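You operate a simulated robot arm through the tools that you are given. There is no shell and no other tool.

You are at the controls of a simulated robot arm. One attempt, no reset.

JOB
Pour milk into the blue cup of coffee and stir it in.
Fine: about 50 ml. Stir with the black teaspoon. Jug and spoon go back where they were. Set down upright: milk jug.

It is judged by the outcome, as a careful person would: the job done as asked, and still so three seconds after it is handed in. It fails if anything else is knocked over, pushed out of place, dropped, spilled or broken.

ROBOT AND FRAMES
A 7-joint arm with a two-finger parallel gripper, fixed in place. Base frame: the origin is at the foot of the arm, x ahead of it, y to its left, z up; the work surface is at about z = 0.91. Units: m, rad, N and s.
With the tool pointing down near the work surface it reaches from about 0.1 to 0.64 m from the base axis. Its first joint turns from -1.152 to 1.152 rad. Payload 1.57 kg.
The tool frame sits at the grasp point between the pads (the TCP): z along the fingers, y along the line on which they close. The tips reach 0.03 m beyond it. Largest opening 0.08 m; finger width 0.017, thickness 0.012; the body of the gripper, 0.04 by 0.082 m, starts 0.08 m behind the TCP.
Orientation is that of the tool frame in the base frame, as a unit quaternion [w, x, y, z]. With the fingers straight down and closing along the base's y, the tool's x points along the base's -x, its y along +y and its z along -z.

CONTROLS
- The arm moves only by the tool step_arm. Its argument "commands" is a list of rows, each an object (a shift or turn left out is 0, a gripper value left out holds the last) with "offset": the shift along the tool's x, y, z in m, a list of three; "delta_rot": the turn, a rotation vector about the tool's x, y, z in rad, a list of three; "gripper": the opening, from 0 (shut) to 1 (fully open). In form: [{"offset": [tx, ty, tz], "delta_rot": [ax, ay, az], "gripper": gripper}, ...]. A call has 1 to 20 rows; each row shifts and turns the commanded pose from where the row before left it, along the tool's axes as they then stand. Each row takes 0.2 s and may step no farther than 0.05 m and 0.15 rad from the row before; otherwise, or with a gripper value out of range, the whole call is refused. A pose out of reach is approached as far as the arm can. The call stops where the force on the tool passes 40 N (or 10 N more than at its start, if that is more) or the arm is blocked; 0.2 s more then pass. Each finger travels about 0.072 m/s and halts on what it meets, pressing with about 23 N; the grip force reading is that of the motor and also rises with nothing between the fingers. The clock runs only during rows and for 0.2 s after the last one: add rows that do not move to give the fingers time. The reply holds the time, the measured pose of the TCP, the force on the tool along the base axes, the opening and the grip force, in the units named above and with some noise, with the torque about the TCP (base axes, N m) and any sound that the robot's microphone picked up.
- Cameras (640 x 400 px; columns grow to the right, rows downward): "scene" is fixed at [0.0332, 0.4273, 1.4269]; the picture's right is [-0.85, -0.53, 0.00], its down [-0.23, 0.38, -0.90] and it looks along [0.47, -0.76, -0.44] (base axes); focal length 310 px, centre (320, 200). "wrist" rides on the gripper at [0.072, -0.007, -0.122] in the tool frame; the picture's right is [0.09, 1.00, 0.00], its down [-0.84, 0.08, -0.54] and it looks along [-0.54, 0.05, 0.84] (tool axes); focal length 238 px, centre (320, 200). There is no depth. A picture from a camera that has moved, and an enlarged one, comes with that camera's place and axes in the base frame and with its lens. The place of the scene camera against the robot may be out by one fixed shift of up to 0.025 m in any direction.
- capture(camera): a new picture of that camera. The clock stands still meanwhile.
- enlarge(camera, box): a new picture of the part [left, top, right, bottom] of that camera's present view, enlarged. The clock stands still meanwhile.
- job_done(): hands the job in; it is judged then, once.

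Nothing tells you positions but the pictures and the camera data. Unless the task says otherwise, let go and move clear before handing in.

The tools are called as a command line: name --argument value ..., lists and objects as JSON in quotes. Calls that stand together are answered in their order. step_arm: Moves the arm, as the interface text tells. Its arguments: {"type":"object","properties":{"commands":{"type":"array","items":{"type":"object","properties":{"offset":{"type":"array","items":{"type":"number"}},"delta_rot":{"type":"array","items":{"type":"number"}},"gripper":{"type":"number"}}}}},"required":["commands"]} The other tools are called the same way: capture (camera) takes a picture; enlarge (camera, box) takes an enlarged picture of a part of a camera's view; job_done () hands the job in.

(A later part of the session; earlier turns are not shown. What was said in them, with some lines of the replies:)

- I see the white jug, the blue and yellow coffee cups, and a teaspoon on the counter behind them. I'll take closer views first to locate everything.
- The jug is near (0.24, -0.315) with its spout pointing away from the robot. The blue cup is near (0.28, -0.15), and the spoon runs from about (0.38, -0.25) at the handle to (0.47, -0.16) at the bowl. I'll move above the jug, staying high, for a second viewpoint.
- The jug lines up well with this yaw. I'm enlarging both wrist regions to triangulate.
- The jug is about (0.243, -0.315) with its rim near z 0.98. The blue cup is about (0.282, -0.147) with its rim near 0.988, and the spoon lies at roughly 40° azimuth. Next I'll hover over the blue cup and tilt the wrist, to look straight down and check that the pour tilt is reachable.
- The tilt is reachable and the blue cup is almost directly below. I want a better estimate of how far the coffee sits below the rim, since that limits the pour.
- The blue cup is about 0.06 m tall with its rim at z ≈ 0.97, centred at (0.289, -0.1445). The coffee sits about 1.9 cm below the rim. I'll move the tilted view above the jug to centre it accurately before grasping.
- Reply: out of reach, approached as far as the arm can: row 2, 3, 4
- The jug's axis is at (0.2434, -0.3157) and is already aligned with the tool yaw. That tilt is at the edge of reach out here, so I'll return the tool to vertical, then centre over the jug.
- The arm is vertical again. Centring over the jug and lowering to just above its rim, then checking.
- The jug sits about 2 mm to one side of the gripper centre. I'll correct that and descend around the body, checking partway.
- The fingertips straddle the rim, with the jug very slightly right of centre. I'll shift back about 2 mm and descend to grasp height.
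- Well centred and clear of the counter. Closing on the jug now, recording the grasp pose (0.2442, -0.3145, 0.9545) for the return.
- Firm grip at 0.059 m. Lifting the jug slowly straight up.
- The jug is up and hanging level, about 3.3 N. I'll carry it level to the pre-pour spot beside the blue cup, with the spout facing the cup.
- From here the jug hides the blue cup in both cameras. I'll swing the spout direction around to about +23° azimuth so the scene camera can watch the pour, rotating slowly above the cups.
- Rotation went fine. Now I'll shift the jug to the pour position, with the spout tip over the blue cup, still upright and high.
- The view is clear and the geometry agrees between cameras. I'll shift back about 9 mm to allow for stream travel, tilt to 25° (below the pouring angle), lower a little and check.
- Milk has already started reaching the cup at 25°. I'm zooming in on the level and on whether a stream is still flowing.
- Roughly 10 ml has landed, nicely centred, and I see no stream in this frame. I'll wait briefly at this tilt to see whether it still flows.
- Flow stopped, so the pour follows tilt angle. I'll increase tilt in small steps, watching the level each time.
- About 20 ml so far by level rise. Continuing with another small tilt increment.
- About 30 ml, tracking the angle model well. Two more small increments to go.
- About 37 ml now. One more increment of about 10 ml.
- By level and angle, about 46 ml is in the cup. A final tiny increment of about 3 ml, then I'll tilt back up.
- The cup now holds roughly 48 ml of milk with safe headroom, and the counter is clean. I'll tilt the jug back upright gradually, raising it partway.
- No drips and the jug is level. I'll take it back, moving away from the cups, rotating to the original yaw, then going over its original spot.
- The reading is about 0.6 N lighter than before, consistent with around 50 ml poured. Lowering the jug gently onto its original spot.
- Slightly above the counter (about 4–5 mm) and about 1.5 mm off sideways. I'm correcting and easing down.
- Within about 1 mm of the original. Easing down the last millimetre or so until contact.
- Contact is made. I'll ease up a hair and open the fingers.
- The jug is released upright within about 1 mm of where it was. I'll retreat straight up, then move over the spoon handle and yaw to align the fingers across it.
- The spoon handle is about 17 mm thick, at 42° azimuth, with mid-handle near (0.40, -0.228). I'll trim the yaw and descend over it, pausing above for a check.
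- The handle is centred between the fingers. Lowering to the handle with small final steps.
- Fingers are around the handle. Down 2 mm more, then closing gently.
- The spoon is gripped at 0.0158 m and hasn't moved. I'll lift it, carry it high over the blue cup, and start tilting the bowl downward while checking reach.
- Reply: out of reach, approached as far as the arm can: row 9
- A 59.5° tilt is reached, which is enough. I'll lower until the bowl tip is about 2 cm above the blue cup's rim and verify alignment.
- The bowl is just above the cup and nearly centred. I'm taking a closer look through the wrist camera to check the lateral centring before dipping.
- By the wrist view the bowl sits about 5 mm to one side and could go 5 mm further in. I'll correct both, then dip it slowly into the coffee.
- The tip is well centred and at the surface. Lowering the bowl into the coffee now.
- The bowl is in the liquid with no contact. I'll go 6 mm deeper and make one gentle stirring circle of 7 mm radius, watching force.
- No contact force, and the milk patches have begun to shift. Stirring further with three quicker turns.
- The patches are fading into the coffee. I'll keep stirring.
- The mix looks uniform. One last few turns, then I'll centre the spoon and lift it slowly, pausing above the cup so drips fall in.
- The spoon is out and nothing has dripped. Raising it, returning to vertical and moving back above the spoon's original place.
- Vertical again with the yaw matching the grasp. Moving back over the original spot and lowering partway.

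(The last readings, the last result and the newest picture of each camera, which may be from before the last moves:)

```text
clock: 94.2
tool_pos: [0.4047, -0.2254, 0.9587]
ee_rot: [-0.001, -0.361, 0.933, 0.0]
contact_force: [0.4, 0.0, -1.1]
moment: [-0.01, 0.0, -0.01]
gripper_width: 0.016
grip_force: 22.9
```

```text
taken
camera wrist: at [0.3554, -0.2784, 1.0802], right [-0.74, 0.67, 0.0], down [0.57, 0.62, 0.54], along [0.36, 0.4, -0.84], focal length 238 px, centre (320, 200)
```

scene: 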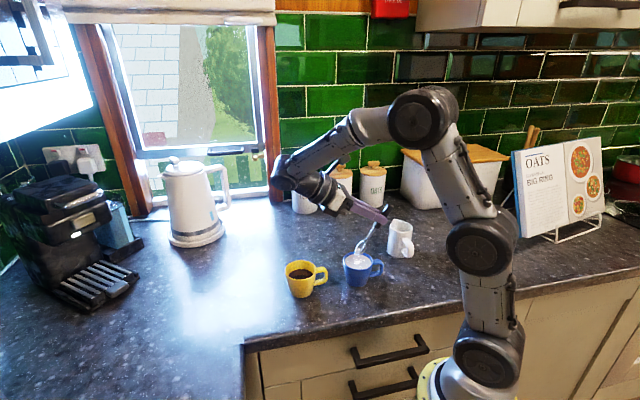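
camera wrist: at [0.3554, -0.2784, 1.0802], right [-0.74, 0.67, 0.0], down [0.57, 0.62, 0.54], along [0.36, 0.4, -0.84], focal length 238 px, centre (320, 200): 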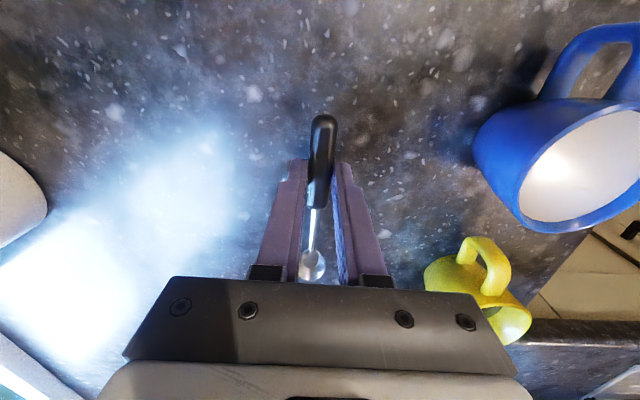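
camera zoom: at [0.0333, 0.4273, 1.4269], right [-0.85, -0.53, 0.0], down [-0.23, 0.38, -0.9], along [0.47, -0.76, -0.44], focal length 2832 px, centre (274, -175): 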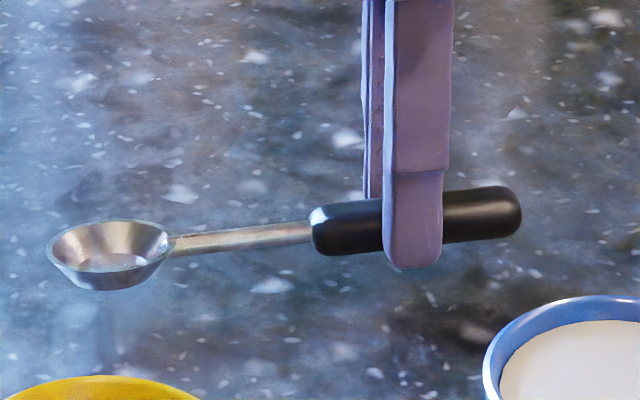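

Within about a millimetre laterally and about 15 mm above the counter. Correcting and lowering gently.

step_arm --commands '[{"offset": [0.001, -0.0003, 0.004]}, {"offset": [0, 0, 0.004]}, {"offset": [0, 0, 0.003]}, {"offset": [0, 0, 0.002]}, {}]'

step_arm --commands '[{"offset": [0, 0, 0.001]}, {}]'

enlarge --camera "scene" --box '[290, 220, 360, 262]'

```text
clock: 95.4
tool_pos: [0.4048, -0.2259, 0.9447]
ee_rot: [-0.001, -0.361, 0.933, -0.001]
contact_force: [-0.3, -0.1, 0.2]
moment: [0.01, 0.02, -0.01]
gripper_width: 0.0161
grip_force: 23.0
```

```text
clock: 96.0
tool_pos: [0.4035, -0.2277, 0.9438]
ee_rot: [-0.002, -0.361, 0.933, -0.002]
contact_force: [-0.2, -0.1, -0.5]
moment: [-0.02, 0.04, -0.03]
gripper_width: 0.0161
grip_force: 22.7
```

```text
9.14 times, centred on (325, 241) of scene
camera zoom: at [0.0333, 0.4273, 1.4269], right [-0.85, -0.53, 0.0], down [-0.23, 0.38, -0.9], along [0.47, -0.76, -0.44], focal length 2832 px, centre (274, -175)
```

zoom: 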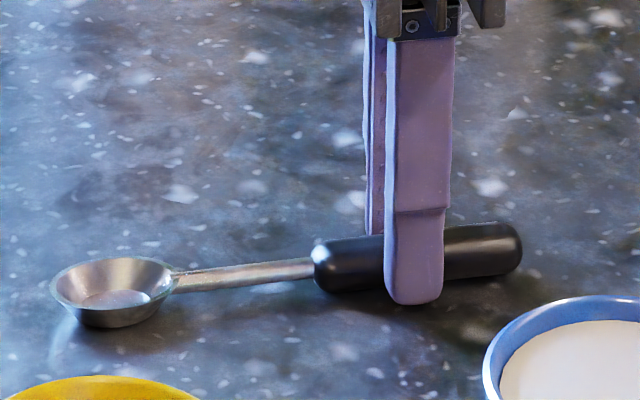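

About 1.5 mm to go. Lowering in sub-millimetre steps until the spoon rests.

step_arm --commands '[{"offset": [0, 0, 0.0008]}, {}]'

step_arm --commands '[{"offset": [0, 0, 0.0006]}, {}]'

enlarge --camera "scene" --box '[290, 220, 360, 262]'

```text
clock: 96.6
tool_pos: [0.4027, -0.2268, 0.9443]
ee_rot: [0.0, -0.361, 0.933, 0.0]
contact_force: [0.2, 0.5, -1.1]
moment: [-0.03, 0.02, 0.05]
gripper_width: 0.0162
grip_force: 22.7
```

```text
clock: 97.2
tool_pos: [0.4034, -0.2269, 0.942]
ee_rot: [-0.001, -0.361, 0.933, 0.0]
contact_force: [0.3, 0.5, 0.9]
moment: [0.06, -0.06, 0.01]
gripper_width: 0.0159
grip_force: 23.1
```

```text
9.14 times, centred on (325, 241) of scene
camera zoom: at [0.0332, 0.4273, 1.4269], right [-0.85, -0.53, 0.0], down [-0.23, 0.38, -0.9], along [0.47, -0.76, -0.44], focal length 2832 px, centre (274, -175)
```

zoom: 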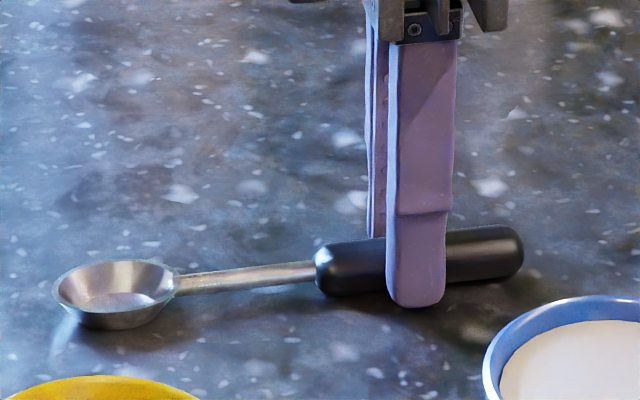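

Essentially at its original place and starting to bear on the counter. One final hair down, then opening.

step_arm --commands '[{"offset": [-0.0006, 0, 0.0005]}, {}, {"gripper": 0.3}, {"gripper": 0.5}, {"gripper": 0.75}, {"gripper": 1.0}, {}, {}]'

enlarge --camera "scene" --box '[290, 220, 360, 262]'

capture --camera "wrist"

```text
clock: 99.0
tool_pos: [0.4034, -0.2273, 0.943]
ee_rot: [-0.001, -0.36, 0.933, 0.0]
contact_force: [0.3, 0.7, -0.2]
moment: [-0.01, -0.01, 0.03]
gripper_width: 0.0796
grip_force: 0.1
```

```text
9.14 times, centred on (325, 241) of scene
camera zoom: at [0.0332, 0.4273, 1.4269], right [-0.85, -0.53, 0.0], down [-0.23, 0.38, -0.9], along [0.47, -0.76, -0.44], focal length 2832 px, centre (274, -175)
```

zoom: 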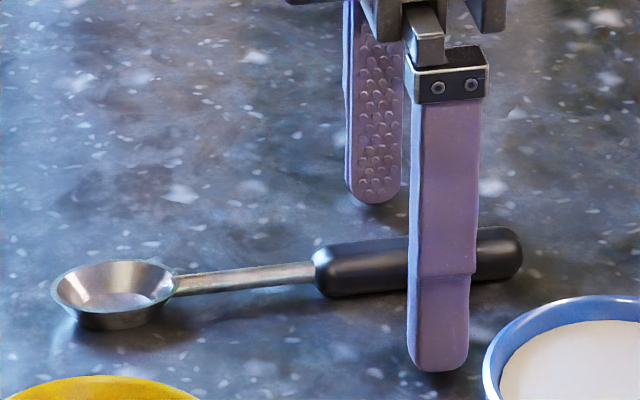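

```text
taken
camera wrist: at [0.3549, -0.2793, 1.0645], right [-0.74, 0.67, 0.0], down [0.57, 0.62, 0.54], along [0.36, 0.4, -0.84], focal length 238 px, centre (320, 200)
```

wrist: 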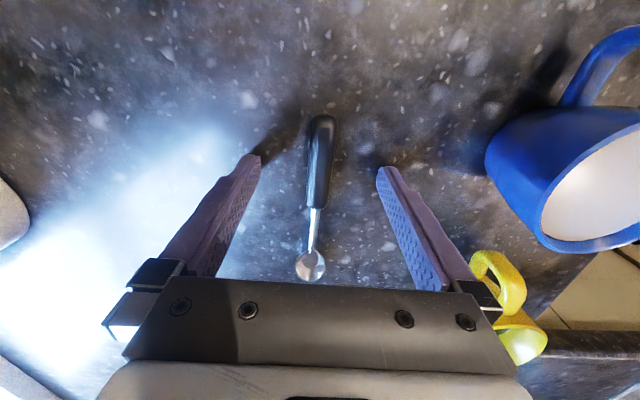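

The spoon is back where it was. I'll retreat straight up and check the whole scene.

step_arm --commands '[{"offset": [0, 0, -0.02]}, {"offset": [0, 0, -0.04]}, {"offset": [0, 0, -0.045]}, {"offset": [0, 0, -0.045]}, {"offset": [0, 0, -0.045]}, {"offset": [0, 0, -0.045]}, {"offset": [0, 0, -0.02]}, {}, {}]'

capture --camera "scene"

enlarge --camera "scene" --box '[270, 200, 430, 300]'

capture --camera "wrist"

```text
clock: 101.0
tool_pos: [0.404, -0.2275, 1.2035]
ee_rot: [-0.001, -0.36, 0.933, -0.001]
contact_force: [0.6, 0.5, 0.2]
moment: [0.03, 0.04, 0.02]
gripper_width: 0.0801
grip_force: 0.1
```

```text
taken
```

scene: 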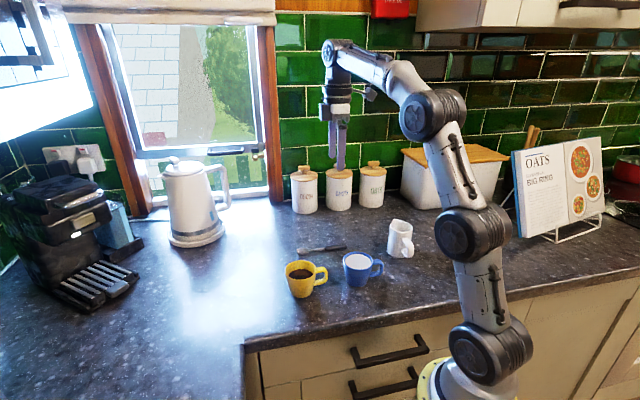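

```text
4.00 times, centred on (350, 250) of scene
camera zoom: at [0.0332, 0.4273, 1.4269], right [-0.85, -0.53, 0.0], down [-0.23, 0.38, -0.9], along [0.47, -0.76, -0.44], focal length 1239 px, centre (200, 0)
```

zoom: 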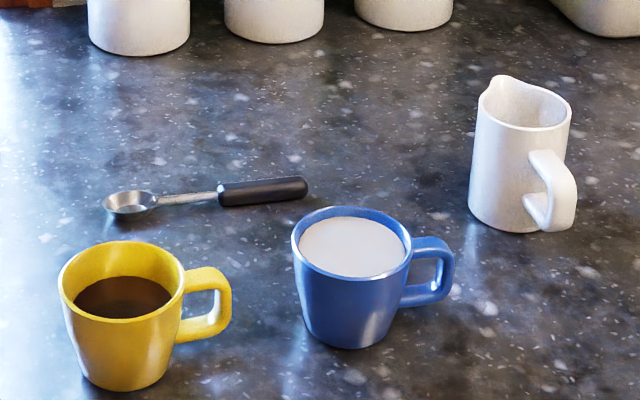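

```text
taken
camera wrist: at [0.3552, -0.2791, 1.3253], right [-0.74, 0.67, 0.0], down [0.57, 0.62, 0.54], along [0.36, 0.4, -0.84], focal length 238 px, centre (320, 200)
```

wrist: 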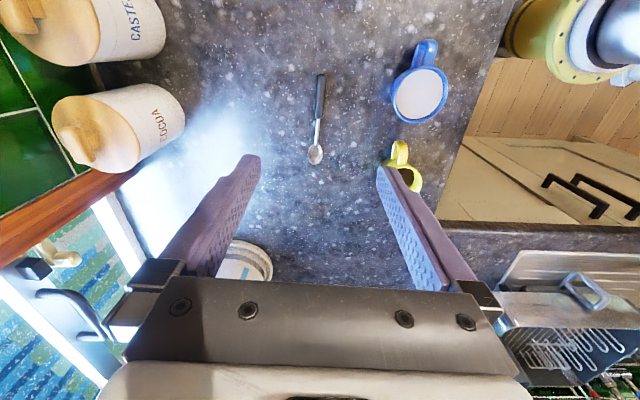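

Everything matches the starting layout: the jug is upright in its place, the spoon is back, the blue cup holds evenly mixed milky coffee, and nothing is spilled or disturbed. The arm is clear, so I'm handing the job in.

job_done

```text
The job is handed in.
```

The blue cup now holds the coffee with roughly 45–50 ml of milk stirred in, and the job is handed in. The amount is an estimate from the rise in the cup, the pour angle and the change in jug weight, since nothing measured it directly.

- **Stirring:** I stirred with the black teaspoon for about twelve turns, until the milk patches were gone and the colour looked even.
- **Jug and spoon:** the milk jug is standing upright and the spoon is lying flat. Both are within about a millimetre of where they started, going by the camera views.
- **Everything else:** the final pictures show no spills or drips, and the yellow cup and the rest of the counter look unmoved. The gripper is open and the arm is raised well above the counter.

The cup is quite full, with about 5 mm left below the rim.
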